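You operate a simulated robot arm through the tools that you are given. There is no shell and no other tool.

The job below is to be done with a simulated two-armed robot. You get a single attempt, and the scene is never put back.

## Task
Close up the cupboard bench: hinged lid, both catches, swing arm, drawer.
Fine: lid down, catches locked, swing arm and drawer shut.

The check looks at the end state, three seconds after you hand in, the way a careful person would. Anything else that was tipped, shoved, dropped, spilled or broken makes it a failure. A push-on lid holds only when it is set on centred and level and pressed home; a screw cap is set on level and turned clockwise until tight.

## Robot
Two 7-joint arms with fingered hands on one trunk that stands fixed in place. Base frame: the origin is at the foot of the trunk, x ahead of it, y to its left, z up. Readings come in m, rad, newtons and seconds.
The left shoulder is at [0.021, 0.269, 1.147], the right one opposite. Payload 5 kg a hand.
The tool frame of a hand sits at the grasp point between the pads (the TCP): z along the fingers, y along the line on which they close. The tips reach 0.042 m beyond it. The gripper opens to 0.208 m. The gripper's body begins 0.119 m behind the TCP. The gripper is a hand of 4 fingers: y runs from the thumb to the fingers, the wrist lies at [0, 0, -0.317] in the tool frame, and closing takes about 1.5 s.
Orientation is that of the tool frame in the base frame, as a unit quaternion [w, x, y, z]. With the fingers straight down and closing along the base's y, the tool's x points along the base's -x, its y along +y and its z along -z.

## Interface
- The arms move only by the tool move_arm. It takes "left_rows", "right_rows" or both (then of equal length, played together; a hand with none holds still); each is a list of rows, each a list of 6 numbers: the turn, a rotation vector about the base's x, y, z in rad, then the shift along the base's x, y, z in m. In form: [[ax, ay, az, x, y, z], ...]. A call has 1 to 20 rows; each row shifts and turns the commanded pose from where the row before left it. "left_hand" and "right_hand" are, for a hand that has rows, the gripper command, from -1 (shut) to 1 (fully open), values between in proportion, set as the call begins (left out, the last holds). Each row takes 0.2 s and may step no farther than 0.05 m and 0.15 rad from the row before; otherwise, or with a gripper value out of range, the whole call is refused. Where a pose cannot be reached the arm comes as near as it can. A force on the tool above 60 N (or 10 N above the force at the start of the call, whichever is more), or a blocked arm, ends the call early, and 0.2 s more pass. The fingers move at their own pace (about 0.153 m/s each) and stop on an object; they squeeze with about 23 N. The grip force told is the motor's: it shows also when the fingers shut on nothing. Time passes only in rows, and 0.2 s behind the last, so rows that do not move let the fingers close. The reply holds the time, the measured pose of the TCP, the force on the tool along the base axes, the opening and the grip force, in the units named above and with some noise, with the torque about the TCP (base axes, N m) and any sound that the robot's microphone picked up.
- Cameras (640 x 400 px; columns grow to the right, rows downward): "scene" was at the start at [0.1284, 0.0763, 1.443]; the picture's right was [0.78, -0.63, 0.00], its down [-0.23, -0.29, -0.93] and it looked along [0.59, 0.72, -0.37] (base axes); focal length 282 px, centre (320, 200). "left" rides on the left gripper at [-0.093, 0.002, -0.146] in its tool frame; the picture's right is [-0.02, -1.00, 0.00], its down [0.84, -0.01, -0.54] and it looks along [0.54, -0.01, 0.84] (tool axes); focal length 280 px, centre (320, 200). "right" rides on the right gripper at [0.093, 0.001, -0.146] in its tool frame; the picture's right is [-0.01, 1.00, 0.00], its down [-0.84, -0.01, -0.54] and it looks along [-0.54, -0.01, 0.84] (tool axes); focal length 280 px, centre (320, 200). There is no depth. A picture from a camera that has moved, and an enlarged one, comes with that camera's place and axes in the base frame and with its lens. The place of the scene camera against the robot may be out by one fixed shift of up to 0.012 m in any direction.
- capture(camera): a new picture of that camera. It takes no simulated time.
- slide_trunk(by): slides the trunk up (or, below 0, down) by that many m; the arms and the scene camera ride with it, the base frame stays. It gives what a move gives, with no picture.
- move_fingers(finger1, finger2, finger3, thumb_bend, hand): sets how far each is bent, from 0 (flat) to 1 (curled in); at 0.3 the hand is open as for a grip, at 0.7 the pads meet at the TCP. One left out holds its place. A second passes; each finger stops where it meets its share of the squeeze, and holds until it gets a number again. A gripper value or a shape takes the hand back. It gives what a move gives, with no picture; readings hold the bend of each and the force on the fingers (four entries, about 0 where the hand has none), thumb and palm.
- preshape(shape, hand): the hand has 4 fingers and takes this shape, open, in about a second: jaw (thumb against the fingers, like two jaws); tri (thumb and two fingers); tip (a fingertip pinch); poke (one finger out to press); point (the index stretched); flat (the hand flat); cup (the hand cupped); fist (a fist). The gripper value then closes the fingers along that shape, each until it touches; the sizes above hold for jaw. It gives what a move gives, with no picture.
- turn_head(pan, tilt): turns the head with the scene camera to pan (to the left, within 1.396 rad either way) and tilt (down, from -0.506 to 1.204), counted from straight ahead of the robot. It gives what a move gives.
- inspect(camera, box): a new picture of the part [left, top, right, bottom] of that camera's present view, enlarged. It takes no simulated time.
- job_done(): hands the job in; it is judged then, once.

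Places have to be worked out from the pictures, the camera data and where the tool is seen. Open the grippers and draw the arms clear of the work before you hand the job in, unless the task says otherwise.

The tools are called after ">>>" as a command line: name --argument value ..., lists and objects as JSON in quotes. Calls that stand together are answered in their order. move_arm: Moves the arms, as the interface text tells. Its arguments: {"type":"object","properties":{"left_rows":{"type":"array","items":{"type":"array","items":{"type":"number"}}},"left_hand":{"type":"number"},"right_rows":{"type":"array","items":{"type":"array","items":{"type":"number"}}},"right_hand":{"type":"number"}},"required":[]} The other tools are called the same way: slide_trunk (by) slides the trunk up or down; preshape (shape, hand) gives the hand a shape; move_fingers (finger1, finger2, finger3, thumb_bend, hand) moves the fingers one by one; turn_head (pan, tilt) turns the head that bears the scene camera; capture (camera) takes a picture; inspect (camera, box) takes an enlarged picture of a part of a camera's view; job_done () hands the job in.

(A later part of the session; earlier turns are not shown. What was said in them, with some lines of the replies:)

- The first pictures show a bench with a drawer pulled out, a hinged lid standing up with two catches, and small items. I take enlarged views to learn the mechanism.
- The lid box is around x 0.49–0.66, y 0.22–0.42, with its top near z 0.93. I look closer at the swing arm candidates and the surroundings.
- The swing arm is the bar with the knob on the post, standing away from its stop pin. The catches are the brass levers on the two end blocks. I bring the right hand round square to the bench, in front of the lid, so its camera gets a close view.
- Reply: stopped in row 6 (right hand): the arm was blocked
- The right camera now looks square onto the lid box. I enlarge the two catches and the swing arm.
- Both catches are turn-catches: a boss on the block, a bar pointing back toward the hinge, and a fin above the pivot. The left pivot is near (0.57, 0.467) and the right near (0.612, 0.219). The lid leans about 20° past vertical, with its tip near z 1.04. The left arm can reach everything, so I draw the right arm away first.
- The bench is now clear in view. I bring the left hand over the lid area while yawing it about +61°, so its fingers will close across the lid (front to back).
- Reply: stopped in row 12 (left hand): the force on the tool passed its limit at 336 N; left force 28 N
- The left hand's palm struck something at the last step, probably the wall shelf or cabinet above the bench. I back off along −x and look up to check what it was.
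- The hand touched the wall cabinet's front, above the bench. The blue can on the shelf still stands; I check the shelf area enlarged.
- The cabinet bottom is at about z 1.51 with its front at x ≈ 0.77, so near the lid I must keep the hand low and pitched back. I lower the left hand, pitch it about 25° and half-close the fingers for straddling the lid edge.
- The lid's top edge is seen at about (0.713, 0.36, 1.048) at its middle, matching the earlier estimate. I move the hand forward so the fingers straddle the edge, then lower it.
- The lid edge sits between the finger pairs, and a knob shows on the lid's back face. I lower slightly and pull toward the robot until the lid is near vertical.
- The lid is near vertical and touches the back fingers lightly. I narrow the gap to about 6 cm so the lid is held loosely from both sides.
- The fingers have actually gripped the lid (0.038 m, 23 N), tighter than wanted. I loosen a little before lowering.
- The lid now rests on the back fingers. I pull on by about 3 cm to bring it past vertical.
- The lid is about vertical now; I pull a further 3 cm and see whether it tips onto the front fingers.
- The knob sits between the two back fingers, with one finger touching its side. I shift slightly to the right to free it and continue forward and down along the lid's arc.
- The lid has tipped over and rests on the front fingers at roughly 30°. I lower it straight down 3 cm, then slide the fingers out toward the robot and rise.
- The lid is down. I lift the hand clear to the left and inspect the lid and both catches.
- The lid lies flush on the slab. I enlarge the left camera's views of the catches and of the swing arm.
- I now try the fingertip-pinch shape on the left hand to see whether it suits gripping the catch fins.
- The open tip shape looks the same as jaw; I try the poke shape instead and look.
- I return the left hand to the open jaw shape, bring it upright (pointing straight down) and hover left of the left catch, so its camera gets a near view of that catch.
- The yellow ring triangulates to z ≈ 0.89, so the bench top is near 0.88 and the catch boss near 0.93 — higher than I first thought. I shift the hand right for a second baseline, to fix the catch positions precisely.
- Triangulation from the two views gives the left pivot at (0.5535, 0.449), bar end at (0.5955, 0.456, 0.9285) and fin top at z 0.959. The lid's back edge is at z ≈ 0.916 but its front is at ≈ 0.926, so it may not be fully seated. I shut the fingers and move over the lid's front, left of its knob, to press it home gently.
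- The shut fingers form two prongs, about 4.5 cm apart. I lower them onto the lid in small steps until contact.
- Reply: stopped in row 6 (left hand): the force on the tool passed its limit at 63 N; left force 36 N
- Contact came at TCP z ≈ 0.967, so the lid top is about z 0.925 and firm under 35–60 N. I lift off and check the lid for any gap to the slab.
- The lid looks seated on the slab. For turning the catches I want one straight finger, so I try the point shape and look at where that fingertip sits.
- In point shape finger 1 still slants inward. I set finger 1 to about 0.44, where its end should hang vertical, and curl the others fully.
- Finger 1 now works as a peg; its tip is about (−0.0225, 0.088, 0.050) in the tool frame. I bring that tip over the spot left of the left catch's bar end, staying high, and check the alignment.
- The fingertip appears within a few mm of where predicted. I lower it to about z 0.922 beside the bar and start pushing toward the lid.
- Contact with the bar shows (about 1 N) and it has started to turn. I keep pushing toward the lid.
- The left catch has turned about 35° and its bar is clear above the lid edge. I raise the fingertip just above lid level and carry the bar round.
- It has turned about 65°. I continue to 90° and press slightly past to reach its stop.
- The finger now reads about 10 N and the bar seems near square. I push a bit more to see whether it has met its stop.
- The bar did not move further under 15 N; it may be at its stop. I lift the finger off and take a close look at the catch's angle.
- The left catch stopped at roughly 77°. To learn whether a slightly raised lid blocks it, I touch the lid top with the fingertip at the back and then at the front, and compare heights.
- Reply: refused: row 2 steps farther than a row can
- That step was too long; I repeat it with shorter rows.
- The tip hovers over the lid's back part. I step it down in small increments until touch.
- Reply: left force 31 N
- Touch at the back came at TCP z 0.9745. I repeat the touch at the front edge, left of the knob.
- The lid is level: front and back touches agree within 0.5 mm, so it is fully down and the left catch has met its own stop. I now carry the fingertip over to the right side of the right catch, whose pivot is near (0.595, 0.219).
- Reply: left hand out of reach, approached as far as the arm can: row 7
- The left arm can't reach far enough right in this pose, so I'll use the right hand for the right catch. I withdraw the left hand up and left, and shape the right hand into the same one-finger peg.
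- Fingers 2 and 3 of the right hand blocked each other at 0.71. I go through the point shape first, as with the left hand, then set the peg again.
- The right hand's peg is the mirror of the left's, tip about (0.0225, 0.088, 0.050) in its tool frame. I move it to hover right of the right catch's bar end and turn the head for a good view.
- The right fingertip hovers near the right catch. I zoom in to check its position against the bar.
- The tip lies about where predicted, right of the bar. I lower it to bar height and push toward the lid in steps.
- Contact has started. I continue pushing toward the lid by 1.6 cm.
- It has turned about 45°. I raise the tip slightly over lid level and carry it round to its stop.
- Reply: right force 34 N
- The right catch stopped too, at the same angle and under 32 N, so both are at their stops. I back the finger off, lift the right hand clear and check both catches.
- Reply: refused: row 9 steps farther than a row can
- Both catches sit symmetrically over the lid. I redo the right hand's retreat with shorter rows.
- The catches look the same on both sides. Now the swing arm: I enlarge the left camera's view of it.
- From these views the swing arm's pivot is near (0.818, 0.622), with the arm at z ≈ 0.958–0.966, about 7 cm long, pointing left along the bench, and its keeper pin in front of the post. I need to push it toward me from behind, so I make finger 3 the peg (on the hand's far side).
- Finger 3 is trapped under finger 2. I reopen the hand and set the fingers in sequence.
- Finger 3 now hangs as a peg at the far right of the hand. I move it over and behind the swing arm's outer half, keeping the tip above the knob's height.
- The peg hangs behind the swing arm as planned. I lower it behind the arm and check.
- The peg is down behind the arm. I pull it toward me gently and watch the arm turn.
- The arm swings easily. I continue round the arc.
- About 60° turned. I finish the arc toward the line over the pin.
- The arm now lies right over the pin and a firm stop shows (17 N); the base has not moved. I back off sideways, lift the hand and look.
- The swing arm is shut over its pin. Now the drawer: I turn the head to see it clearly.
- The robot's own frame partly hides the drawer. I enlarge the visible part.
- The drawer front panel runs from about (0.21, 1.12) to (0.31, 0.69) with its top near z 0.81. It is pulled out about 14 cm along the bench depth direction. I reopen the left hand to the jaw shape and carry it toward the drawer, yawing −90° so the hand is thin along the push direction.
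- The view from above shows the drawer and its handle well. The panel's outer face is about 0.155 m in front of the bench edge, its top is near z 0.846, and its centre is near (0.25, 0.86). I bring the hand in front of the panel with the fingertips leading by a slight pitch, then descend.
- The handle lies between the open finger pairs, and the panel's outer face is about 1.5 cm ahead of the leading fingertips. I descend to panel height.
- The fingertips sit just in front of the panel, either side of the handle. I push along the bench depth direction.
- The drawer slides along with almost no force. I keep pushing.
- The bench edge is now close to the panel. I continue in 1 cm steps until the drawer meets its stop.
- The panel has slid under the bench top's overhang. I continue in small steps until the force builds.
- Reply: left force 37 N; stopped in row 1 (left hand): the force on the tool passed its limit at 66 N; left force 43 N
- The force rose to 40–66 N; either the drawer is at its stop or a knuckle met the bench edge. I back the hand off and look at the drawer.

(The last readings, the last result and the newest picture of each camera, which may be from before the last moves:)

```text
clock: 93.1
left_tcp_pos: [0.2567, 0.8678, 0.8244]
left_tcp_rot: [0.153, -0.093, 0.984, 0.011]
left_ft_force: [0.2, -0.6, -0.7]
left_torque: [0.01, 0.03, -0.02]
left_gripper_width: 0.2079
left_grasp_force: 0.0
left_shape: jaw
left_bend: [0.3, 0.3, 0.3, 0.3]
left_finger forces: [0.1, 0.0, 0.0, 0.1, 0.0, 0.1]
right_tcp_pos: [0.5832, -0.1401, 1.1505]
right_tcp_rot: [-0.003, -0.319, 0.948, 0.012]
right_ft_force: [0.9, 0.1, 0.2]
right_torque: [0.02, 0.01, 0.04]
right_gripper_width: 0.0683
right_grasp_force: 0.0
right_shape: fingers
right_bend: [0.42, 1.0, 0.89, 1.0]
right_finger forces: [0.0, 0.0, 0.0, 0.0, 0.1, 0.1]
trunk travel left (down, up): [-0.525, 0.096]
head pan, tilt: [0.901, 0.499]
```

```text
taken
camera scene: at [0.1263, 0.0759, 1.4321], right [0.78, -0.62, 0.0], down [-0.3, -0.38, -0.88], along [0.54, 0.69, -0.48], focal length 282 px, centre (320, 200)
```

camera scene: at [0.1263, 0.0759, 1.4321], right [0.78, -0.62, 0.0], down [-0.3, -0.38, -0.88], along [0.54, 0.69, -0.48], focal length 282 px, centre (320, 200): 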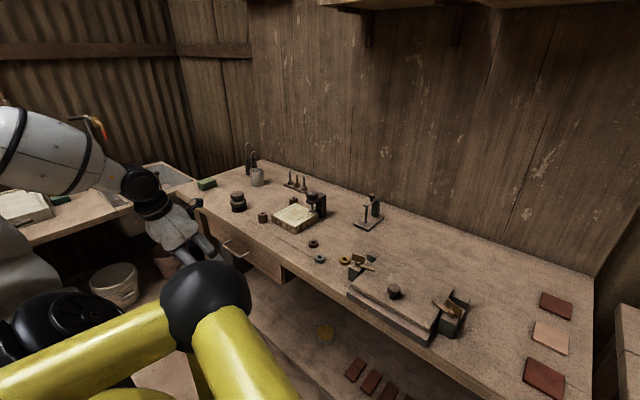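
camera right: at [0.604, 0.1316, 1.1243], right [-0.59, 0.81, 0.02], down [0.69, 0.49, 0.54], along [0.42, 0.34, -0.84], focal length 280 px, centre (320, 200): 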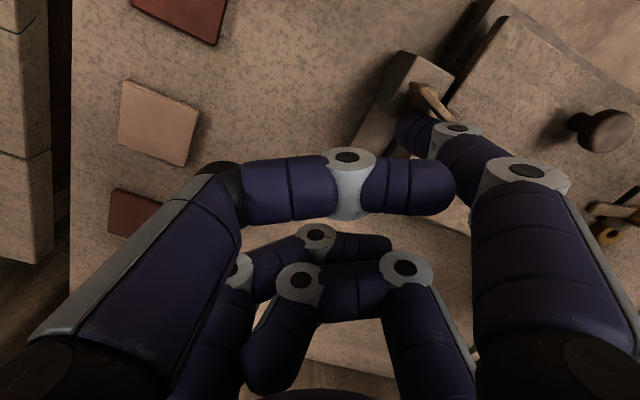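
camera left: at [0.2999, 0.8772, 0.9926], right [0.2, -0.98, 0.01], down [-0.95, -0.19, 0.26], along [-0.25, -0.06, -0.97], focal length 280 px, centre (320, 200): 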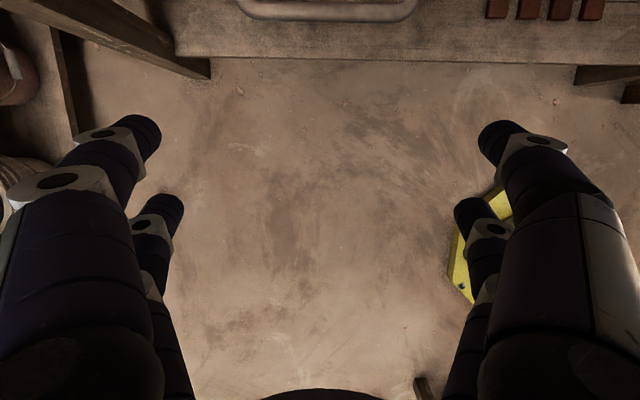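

The drawer now looks nearly or fully in. I enlarge it to judge its seat under the bench edge.

>>> inspect --camera "scene" --box '[180, 190, 320, 300]'

>>> inspect --camera "scene" --box '[190, 200, 260, 270]'

```text
3.64 times, centred on (250, 245) of scene
camera zoom: at [0.1263, 0.0759, 1.4321], right [0.78, -0.62, 0.0], down [-0.3, -0.38, -0.88], along [0.54, 0.69, -0.48], focal length 1025 px, centre (574, 36)
```

zoom: 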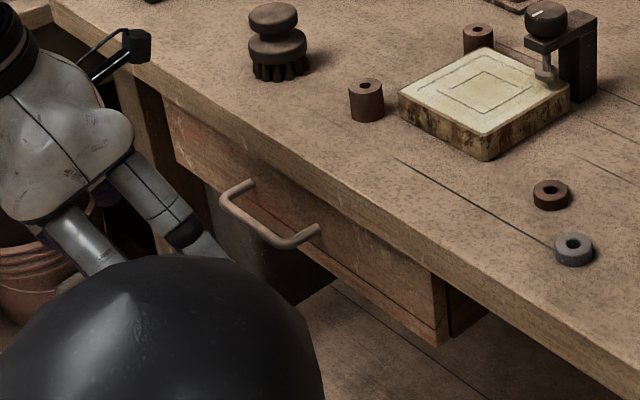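

```text
5.71 times, centred on (225, 235) of scene
camera zoom: at [0.1263, 0.0759, 1.4321], right [0.78, -0.62, 0.0], down [-0.3, -0.38, -0.88], along [0.54, 0.69, -0.48], focal length 1611 px, centre (863, 0)
```

zoom: 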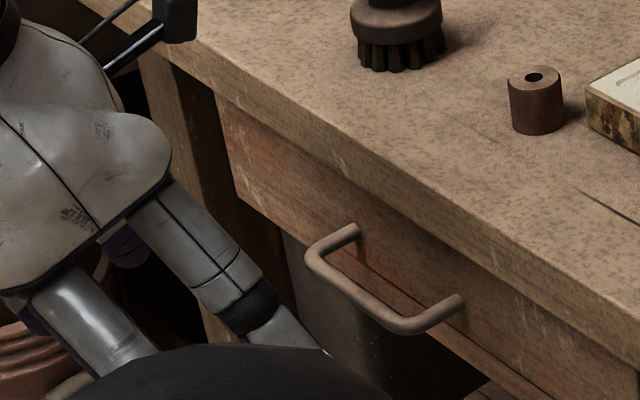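

I enlarge the right end of the drawer panel to see whether any gap remains to its housing.

>>> inspect --camera "scene" --box '[262, 245, 322, 295]'

>>> inspect --camera "scene" --box '[205, 205, 245, 240]'

```text
8.00 times, centred on (292, 270) of scene
camera zoom: at [0.1263, 0.0759, 1.4321], right [0.78, -0.62, 0.0], down [-0.3, -0.38, -0.88], along [0.54, 0.69, -0.48], focal length 2255 px, centre (544, -360)
```

zoom: 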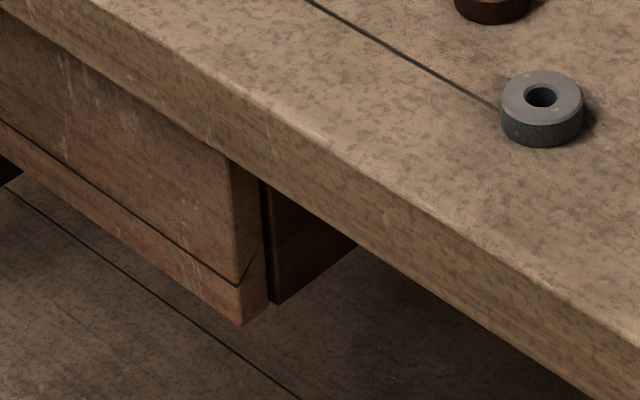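

```text
11.43 times, centred on (225, 222) of scene
camera zoom: at [0.1263, 0.0759, 1.4321], right [0.78, -0.62, 0.0], down [-0.3, -0.38, -0.88], along [0.54, 0.69, -0.48], focal length 3222 px, centre (1406, -57)
```

zoom: 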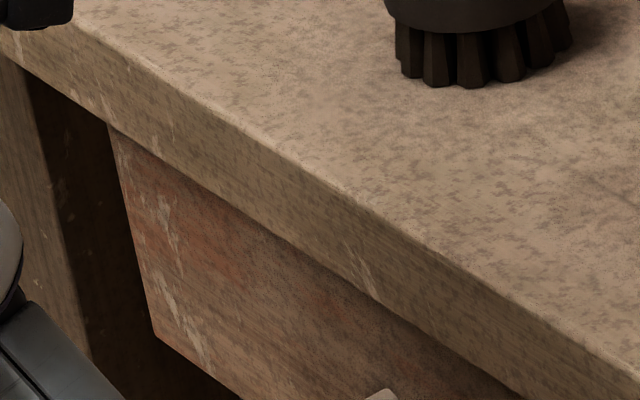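

A thin dark gap still shows between the panel and its housing, and the fingers may have met the bench edge first. I'll press on the handle bar instead, which stands clear of the edge: shut the fingers, lower slightly, and push its middle.

>>> move_arm --left_rows '[[0, 0, 0, 0, 0, -0.006], [0, 0, 0, 0, 0, -0.006], [0, 0, 0, 0, 0, 0], [0, 0, 0, 0, 0, 0], [0, 0, 0, 0, 0, 0], [0, 0, 0, 0, 0, 0], [0, 0, 0, 0, 0, 0], [0, 0, 0, 0, 0, 0]]' --left_hand -1

>>> capture --camera "left"

>>> inspect --camera "scene" --box '[140, 180, 320, 300]'

```text
clock: 94.9
left_tcp_pos: [0.2559, 0.8669, 0.814]
left_tcp_rot: [0.152, -0.094, 0.984, 0.011]
left_ft_force: [-0.6, -0.1, 0.4]
left_torque: [-0.01, -0.03, -0.03]
left_gripper_width: 0.0
left_grasp_force: 22.8
left_shape: jaw
left_bend: [0.7, 0.7, 0.7, 0.7]
left_finger forces: [0.0, 0.0, 0.1, 0.0, 0.1, 0.0]
right_tcp_pos: [0.5824, -0.1392, 1.1499]
right_tcp_rot: [-0.003, -0.319, 0.948, 0.011]
right_ft_force: [-0.2, 0.0, 0.1]
right_torque: [-0.02, -0.01, -0.03]
right_gripper_width: 0.068
right_grasp_force: 0.0
right_shape: fingers
right_bend: [0.42, 1.0, 0.89, 1.0]
right_finger forces: [0.1, 0.1, 0.0, 0.1, 0.0, 0.0]
trunk travel left (down, up): [-0.525, 0.096]
head pan, tilt: [0.901, 0.499]
```

```text
taken
camera left: at [0.3, 0.8785, 0.9808], right [0.2, -0.98, 0.01], down [-0.95, -0.19, 0.26], along [-0.25, -0.06, -0.97], focal length 280 px, centre (320, 200)
```

left: 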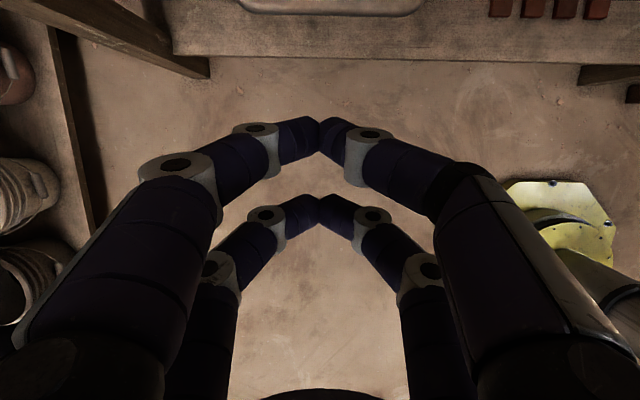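

```text
3.33 times, centred on (230, 240) of scene
camera zoom: at [0.1263, 0.0757, 1.4321], right [0.78, -0.62, 0.0], down [-0.3, -0.38, -0.88], along [0.55, 0.69, -0.48], focal length 940 px, centre (620, 67)
```

zoom: 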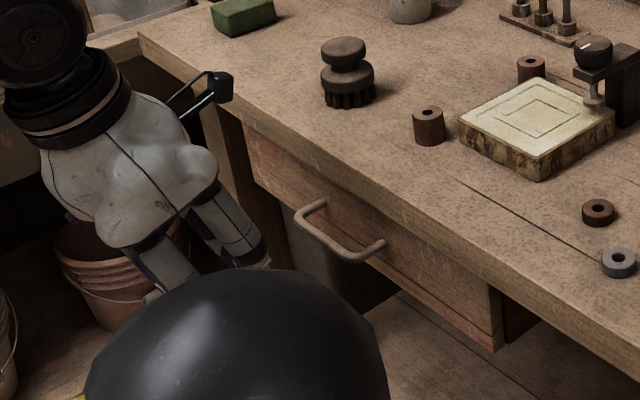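

The shut prongs line up with the handle's middle. I advance 5 cm, then continue in small steps until contact.

>>> move_arm --left_rows '[[0, 0, 0, 0.0245, 0.0048, 0], [0, 0, 0, 0.0245, 0.0048, 0], [0, 0, 0, 0, 0, 0]]'

>>> capture --camera "left"

>>> inspect --camera "scene" --box '[190, 195, 290, 275]'

```text
clock: 95.7
left_tcp_pos: [0.3054, 0.8758, 0.8135]
left_tcp_rot: [0.153, -0.094, 0.984, 0.011]
left_ft_force: [-0.2, -0.4, 0.0]
left_torque: [-0.02, -0.04, -0.01]
left_gripper_width: 0.0002
left_grasp_force: 23.0
left_shape: jaw
left_bend: [0.7, 0.7, 0.7, 0.7]
left_finger forces: [0.0, 0.0, 0.1, 0.0, 0.1, 0.0]
right_tcp_pos: [0.5815, -0.1398, 1.1498]
right_tcp_rot: [-0.003, -0.319, 0.948, 0.012]
right_ft_force: [-0.1, 0.2, 0.0]
right_torque: [0.02, -0.03, -0.01]
right_gripper_width: 0.0683
right_grasp_force: 0.1
right_shape: fingers
right_bend: [0.42, 1.0, 0.89, 1.0]
right_finger forces: [0.0, 0.0, 0.0, 0.0, 0.1, 0.0]
trunk travel left (down, up): [-0.525, 0.096]
head pan, tilt: [0.901, 0.499]
```

```text
taken
camera left: at [0.3495, 0.8881, 0.9816], right [0.2, -0.98, 0.01], down [-0.95, -0.19, 0.26], along [-0.25, -0.06, -0.97], focal length 280 px, centre (320, 200)
```

left: 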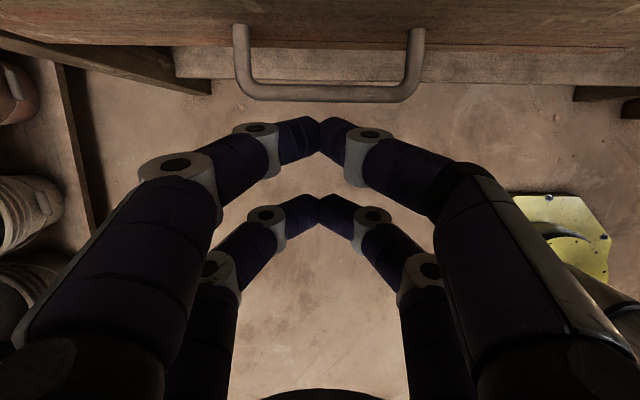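

```text
5.00 times, centred on (240, 235) of scene
camera zoom: at [0.1261, 0.0757, 1.4322], right [0.78, -0.62, 0.0], down [-0.3, -0.38, -0.88], along [0.55, 0.69, -0.48], focal length 1410 px, centre (720, 25)
```

zoom: 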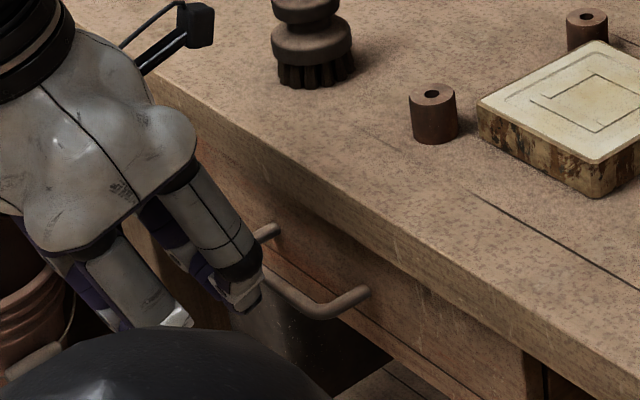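

The fingertips are about 1 cm short of the handle bar. I push on in small steps.

>>> move_arm --left_rows '[[0, 0, 0, 0.0049, 0.001, 0], [0, 0, 0, 0.0049, 0.001, 0], [0, 0, 0, 0, 0, 0]]'

>>> move_arm --left_rows '[[0, 0, 0, 0.0049, 0.001, 0], [0, 0, 0, 0, 0, 0]]'

>>> capture --camera "left"

```text
clock: 96.5
left_tcp_pos: [0.3163, 0.8771, 0.8139]
left_tcp_rot: [0.152, -0.094, 0.984, 0.01]
left_ft_force: [-0.7, -0.5, -0.8]
left_torque: [0.02, 0.02, -0.01]
left_gripper_width: 0.0002
left_grasp_force: 22.3
left_shape: jaw
left_bend: [0.7, 0.7, 0.7, 0.7]
left_finger forces: [0.0, 0.0, 0.0, 0.0, 0.1, 0.0]
right_tcp_pos: [0.5813, -0.1396, 1.1487]
right_tcp_rot: [-0.004, -0.319, 0.948, 0.011]
right_ft_force: [0.2, 0.0, -0.2]
right_torque: [0.0, 0.0, -0.01]
right_gripper_width: 0.0682
right_grasp_force: 0.1
right_shape: fingers
right_bend: [0.42, 1.0, 0.89, 1.0]
right_finger forces: [0.0, 0.1, 0.0, 0.1, 0.0, 0.0]
trunk travel left (down, up): [-0.525, 0.096]
head pan, tilt: [0.901, 0.499]
```

```text
clock: 97.1
left_tcp_pos: [0.3181, 0.8785, 0.8115]
left_tcp_rot: [0.152, -0.094, 0.984, 0.01]
left_ft_force: [-10.8, -3.6, 0.3]
left_torque: [-0.06, 0.27, -0.02]
left_gripper_width: 0.0
left_grasp_force: 22.7
left_shape: jaw
left_bend: [0.7, 0.7, 0.7, 0.7]
left_finger forces: [0.1, 0.0, 0.1, 0.0, 0.0, 0.0]
right_tcp_pos: [0.581, -0.1394, 1.1505]
right_tcp_rot: [-0.003, -0.32, 0.947, 0.012]
right_ft_force: [0.3, -0.3, -0.1]
right_torque: [0.0, 0.0, 0.04]
right_gripper_width: 0.0683
right_grasp_force: 0.0
right_shape: fingers
right_bend: [0.42, 1.0, 0.89, 1.0]
right_finger forces: [0.1, 0.1, 0.0, 0.1, 0.0, 0.0]
trunk travel left (down, up): [-0.525, 0.096]
head pan, tilt: [0.901, 0.499]
```

```text
taken
camera left: at [0.3633, 0.8904, 0.98], right [0.2, -0.98, 0.01], down [-0.95, -0.19, 0.26], along [-0.25, -0.07, -0.97], focal length 280 px, centre (320, 200)
```

left: 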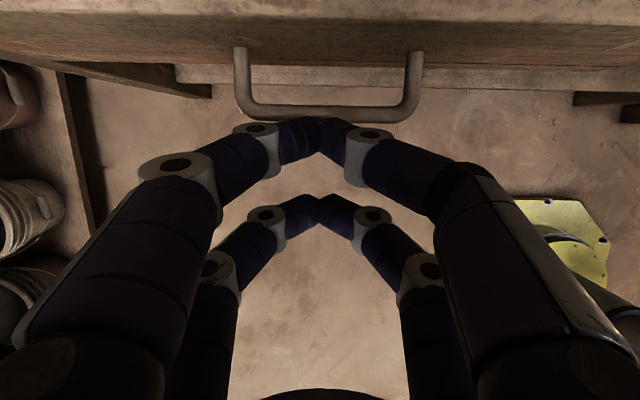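

Contact with the handle shows 11 N and the drawer is not yielding. I press a little harder to make sure it is at its stop.

>>> move_arm --left_rows '[[0, 0, 0, 0.0049, 0.001, 0], [0, 0, 0, 0, 0, 0]]'

>>> inspect --camera "scene" --box '[262, 245, 322, 295]'

```text
clock: 97.7
left_tcp_pos: [0.3189, 0.8779, 0.8124]
left_tcp_rot: [0.151, -0.096, 0.984, 0.011]
left_ft_force: [-44.6, -9.9, 5.8]
left_torque: [-0.17, 0.95, 0.32]
left_gripper_width: 0.0
left_grasp_force: 22.9
left_shape: jaw
left_bend: [0.7, 0.7, 0.7, 0.7]
left_finger forces: [0.0, 0.1, 0.0, 0.0, 0.0, 0.1]
right_tcp_pos: [0.5807, -0.1394, 1.151]
right_tcp_rot: [-0.003, -0.32, 0.947, 0.012]
right_ft_force: [-0.4, 0.0, 0.0]
right_torque: [-0.01, 0.02, 0.01]
right_gripper_width: 0.0683
right_grasp_force: 0.1
right_shape: fingers
right_bend: [0.42, 1.0, 0.89, 1.0]
right_finger forces: [0.0, 0.0, 0.0, 0.1, 0.0, 0.0]
trunk travel left (down, up): [-0.525, 0.096]
head pan, tilt: [0.901, 0.499]
```

```text
8.00 times, centred on (292, 270) of scene
camera zoom: at [0.1239, 0.0752, 1.4324], right [0.79, -0.62, 0.0], down [-0.29, -0.38, -0.88], along [0.54, 0.69, -0.48], focal length 2255 px, centre (544, -360)
```

zoom: 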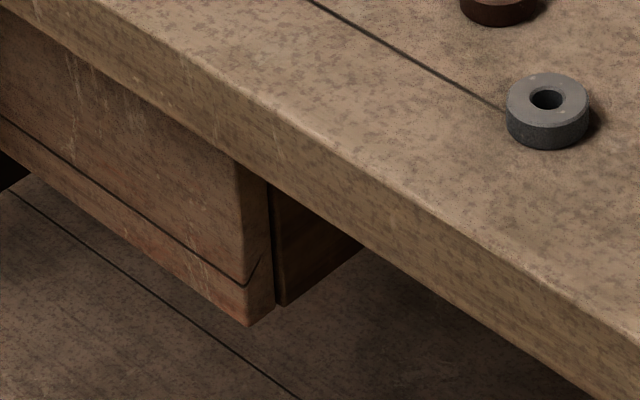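

At 45 N the handle does not move further, so the drawer is home. I back off, rise clear and then reopen the hand.

>>> move_arm --left_rows '[[0, 0, 0, -0.0196, -0.0038, 0], [0, 0, 0, -0.0294, -0.0057, 0], [0, 0, 0, -0.0294, -0.0057, 0], [0, 0, 0, -0.0294, -0.0057, 0.02], [0, 0, 0, 0, 0, 0.045], [0, 0, 0, 0, 0, 0.045], [0, 0, 0, 0, 0, 0.045], [0, 0, 0, 0, 0, 0.045], [0, 0, 0, 0, -0.01, 0.045], [0, 0, 0, 0, -0.03, 0.03], [0, 0, 0, 0, -0.04, 0.02], [0, 0, 0, 0, -0.045, 0], [0, 0, 0, 0, -0.045, 0]]'

>>> inspect --camera "scene" --box '[180, 190, 320, 300]'

>>> inspect --camera "scene" --box '[262, 245, 322, 295]'

```text
clock: 100.5
left_tcp_pos: [0.2192, 0.6883, 1.1068]
left_tcp_rot: [0.152, -0.094, 0.984, 0.011]
left_ft_force: [0.0, 0.2, 0.3]
left_torque: [0.03, 0.04, 0.03]
left_gripper_width: 0.0
left_grasp_force: 23.0
left_shape: jaw
left_bend: [0.7, 0.7, 0.7, 0.7]
left_finger forces: [0.0, 0.0, 0.1, 0.0, 0.0, 0.0]
right_tcp_pos: [0.5822, -0.1397, 1.15]
right_tcp_rot: [-0.004, -0.32, 0.947, 0.012]
right_ft_force: [0.3, -0.6, 0.3]
right_torque: [0.0, 0.01, 0.0]
right_gripper_width: 0.0683
right_grasp_force: 0.0
right_shape: fingers
right_bend: [0.42, 1.0, 0.89, 1.0]
right_finger forces: [0.0, 0.0, 0.1, 0.1, 0.0, 0.0]
trunk travel left (down, up): [-0.525, 0.096]
head pan, tilt: [0.901, 0.499]
```

```text
3.64 times, centred on (250, 245) of scene
camera zoom: at [0.1264, 0.0755, 1.4322], right [0.78, -0.62, 0.0], down [-0.3, -0.37, -0.88], along [0.55, 0.69, -0.48], focal length 1025 px, centre (574, 36)
```

zoom: 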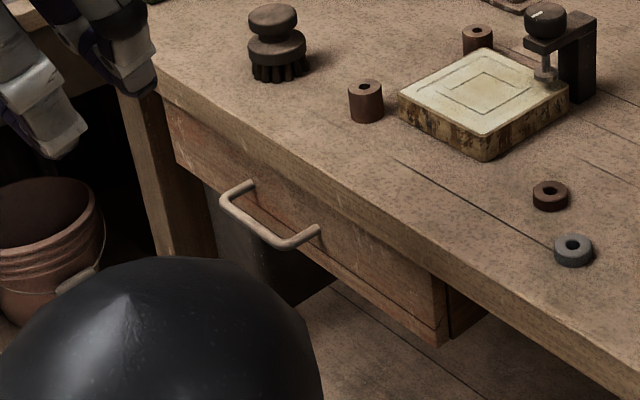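

```text
8.00 times, centred on (292, 270) of scene
camera zoom: at [0.1264, 0.0755, 1.4322], right [0.78, -0.62, 0.0], down [-0.3, -0.37, -0.88], along [0.55, 0.69, -0.48], focal length 2255 px, centre (544, -360)
```

zoom: 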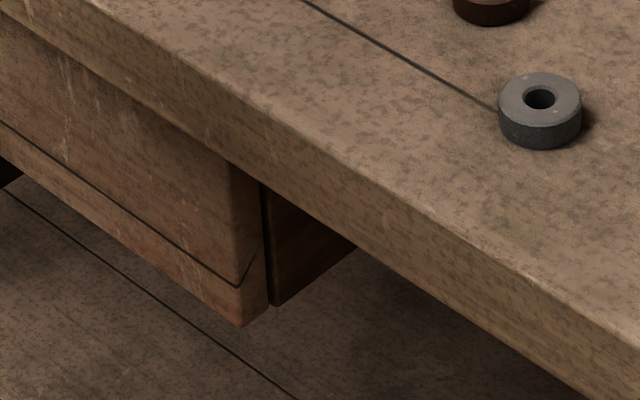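

The drawer looks unchanged by the harder push, so it is shut. I now open both grippers and draw both arms clear.

>>> move_arm --left_rows '[[0, 0, 0, 0, -0.02, 0.03], [0, 0, 0, 0, -0.03, 0.03], [0, 0, 0, 0, -0.03, 0.03], [0, 0, 0, 0, -0.03, 0.03], [0, 0, 0, 0, -0.03, 0.02], [0, 0, 0, 0, -0.03, 0.02], [0, 0, 0, 0, 0, 0], [0, 0, 0, 0, 0, 0]]' --right_rows '[[0, 0, 0, -0.02, -0.02, 0.02], [0, 0, 0, -0.025, -0.02, 0.02], [0, 0, 0, -0.025, -0.02, 0.02], [0, 0, 0, -0.025, -0.02, 0.02], [0, 0, 0, -0.025, -0.02, 0.02], [0, 0, 0, -0.02, -0.02, 0.02], [0, 0, 0, 0, 0, 0], [0, 0, 0, 0, 0, 0]]' --left_hand 1 --right_hand 1

>>> turn_head --pan 0.6 --tilt 0.5

>>> capture --camera "scene"

>>> inspect --camera "scene" --box '[240, 180, 400, 320]'

```text
clock: 102.3
left_tcp_pos: [0.217, 0.5173, 1.2708]
left_tcp_rot: [0.153, -0.093, 0.984, 0.01]
left_ft_force: [-0.8, -0.8, 0.6]
left_torque: [0.08, -0.01, 0.03]
left_gripper_width: 0.2081
left_grasp_force: 0.0
left_shape: jaw
left_bend: [0.3, 0.3, 0.3, 0.3]
left_finger forces: [0.1, 0.1, 0.0, 0.0, 0.0, 0.0]
right_tcp_pos: [0.442, -0.2609, 1.27]
right_tcp_rot: [-0.003, -0.32, 0.947, 0.012]
right_ft_force: [-1.0, -0.4, 0.4]
right_torque: [0.1, -0.07, -0.02]
right_gripper_width: 0.0001
right_grasp_force: 0.1
right_shape: point
right_bend: [0.7, 1.0, 0.94, 0.49]
right_finger forces: [0.1, 0.0, 0.1, 0.1, 0.0, 0.1]
trunk travel left (down, up): [-0.525, 0.096]
head pan, tilt: [0.901, 0.499]
```

```text
clock: 103.1
left_tcp_pos: [0.2167, 0.5186, 1.269]
left_tcp_rot: [0.153, -0.094, 0.984, 0.01]
left_ft_force: [0.3, -0.5, 0.4]
left_torque: [0.03, -0.03, 0.05]
left_gripper_width: 0.2079
left_grasp_force: 0.1
left_shape: jaw
left_bend: [0.3, 0.3, 0.3, 0.3]
left_finger forces: [0.0, 0.0, 0.0, 0.1, 0.1, 0.0]
right_tcp_pos: [0.441, -0.2603, 1.2703]
right_tcp_rot: [-0.003, -0.319, 0.948, 0.012]
right_ft_force: [0.3, -0.3, -0.8]
right_torque: [0.0, 0.01, 0.02]
right_gripper_width: 0.0
right_grasp_force: 0.1
right_shape: point
right_bend: [0.7, 1.0, 0.94, 0.48]
right_finger forces: [0.0, 0.0, 0.1, 0.0, 0.0, 0.0]
trunk travel left (down, up): [-0.525, 0.096]
head pan, tilt: [0.6, 0.499]
```

```text
taken
camera scene: at [0.1448, 0.0556, 1.4322], right [0.57, -0.82, 0.0], down [-0.39, -0.27, -0.88], along [0.72, 0.5, -0.48], focal length 282 px, centre (320, 200)
```

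scene: 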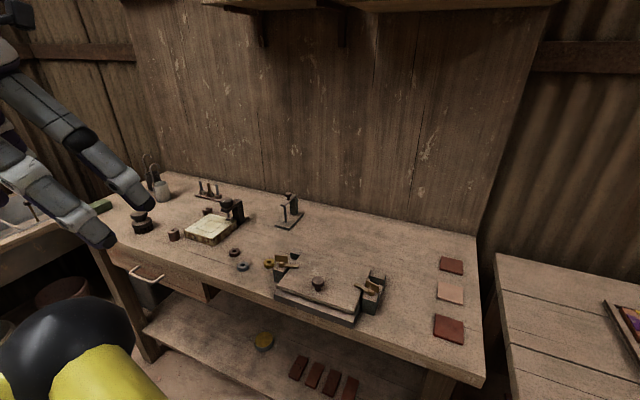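

```text
2.86 times, centred on (320, 250) of scene
camera zoom: at [0.1448, 0.0556, 1.4322], right [0.57, -0.82, 0.0], down [-0.39, -0.27, -0.88], along [0.72, 0.5, -0.48], focal length 805 px, centre (320, 57)
```

zoom: 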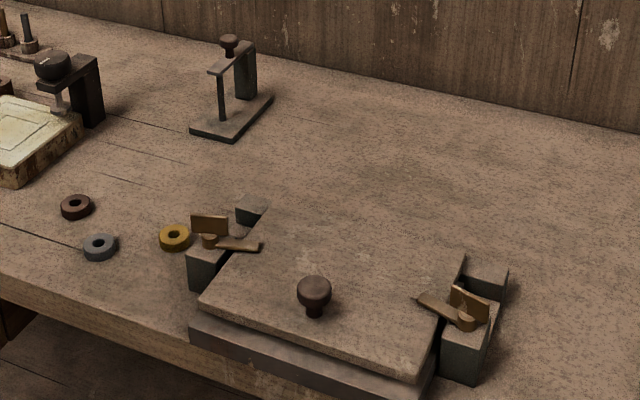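

All parts look closed: lid down, both catches over it at their stops, swing arm over its pin, drawer in, other items untouched. The right hand is still in point shape, so I open it to the jaw shape.

>>> preshape --shape "jaw" --hand "right"

>>> inspect --camera "scene" --box '[270, 240, 390, 330]'

>>> turn_head --pan 0.8 --tilt -0.1

>>> capture --camera "scene"

```text
clock: 104.0
left_tcp_pos: [0.2166, 0.5177, 1.2701]
left_tcp_rot: [0.153, -0.095, 0.984, 0.01]
left_ft_force: [-0.9, 0.2, -0.1]
left_torque: [-0.02, 0.03, 0.03]
left_gripper_width: 0.2077
left_grasp_force: 0.0
left_shape: jaw
left_bend: [0.3, 0.3, 0.3, 0.3]
left_finger forces: [0.0, 0.1, 0.0, 0.1, 0.0, 0.1]
right_tcp_pos: [0.4425, -0.2602, 1.2709]
right_tcp_rot: [-0.003, -0.32, 0.947, 0.012]
right_ft_force: [1.1, -0.1, 0.8]
right_torque: [0.01, 0.01, -0.04]
right_gripper_width: 0.2078
right_grasp_force: 0.2
right_shape: jaw
right_bend: [0.3, 0.3, 0.3, 0.3]
right_finger forces: [0.1, 0.1, 0.1, 0.1, 0.0, 0.1]
trunk travel left (down, up): [-0.525, 0.096]
head pan, tilt: [0.6, 0.499]
```

```text
4.44 times, centred on (330, 285) of scene
camera zoom: at [0.1449, 0.0558, 1.4321], right [0.56, -0.83, 0.0], down [-0.4, -0.27, -0.88], along [0.72, 0.5, -0.48], focal length 1253 px, centre (276, -178)
```

zoom: 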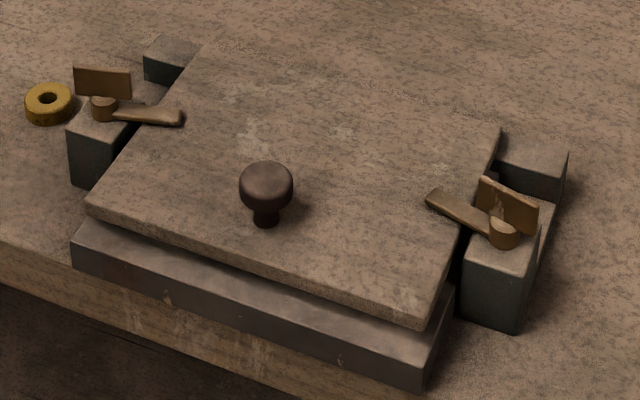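

```text
clock: 105.0
left_tcp_pos: [0.2174, 0.519, 1.2691]
left_tcp_rot: [0.153, -0.094, 0.984, 0.01]
left_ft_force: [-0.3, -0.7, -0.3]
left_torque: [-0.01, 0.0, 0.0]
left_gripper_width: 0.2079
left_grasp_force: 0.2
left_shape: jaw
left_bend: [0.3, 0.3, 0.3, 0.3]
left_finger forces: [0.0, 0.0, 0.0, 0.0, 0.1, 0.0]
right_tcp_pos: [0.4421, -0.2601, 1.2709]
right_tcp_rot: [-0.004, -0.32, 0.947, 0.012]
right_ft_force: [0.0, -0.2, 0.1]
right_torque: [0.0, -0.03, 0.03]
right_gripper_width: 0.208
right_grasp_force: 0.1
right_shape: jaw
right_bend: [0.3, 0.3, 0.3, 0.3]
right_finger forces: [0.0, 0.0, 0.0, 0.0, 0.1, 0.0]
trunk travel left (down, up): [-0.525, 0.096]
head pan, tilt: [0.799, -0.099]
```

```text
taken
camera scene: at [0.1305, 0.0668, 1.487], right [0.72, -0.7, 0.0], down [0.07, 0.07, -1.0], along [0.69, 0.71, 0.1], focal length 282 px, centre (320, 200)
```

scene: 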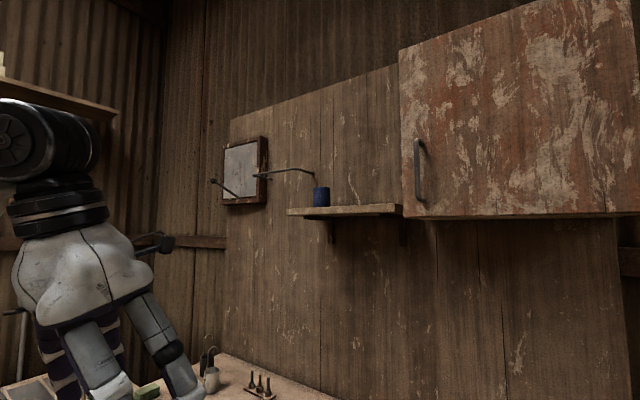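

The shelf, can and wall cabinet look as they did at the start. Both hands are open and clear of the work, and every part has been pushed to its stop, so I hand the job in.

>>> job_done

```text
The job is handed in.
```

I closed every part of the cupboard bench and handed the job in. The result of the check has not come back.

- **Lid:** it is down and level. Touching it at the front and back gave heights within 0.5 mm of each other.
- **Catches:** both are turned over the lid until they would go no further. They stop about 78° round rather than square to the lid. I took this as their own stop, since both halted at the same angle and did not move under 15 N (left) and 32 N (right).
- **Swing arm:** it lies over its pin and is against a firm stop.
- **Drawer:** it is pushed in and did not move under 45 N on the handle. A thin dark gap still shows between the front panel and its housing. It looked the same after the harder push, so I took it as part of the build.

Early on, the left hand struck the front of the wall cabinet with a peak force of 336 N while moving over the bench. In the later pictures the cabinet, the shelf and the blue can on it looked as they did at the start, and nothing else on the bench looked disturbed.

Both grippers are open and the arms are clear of the work.
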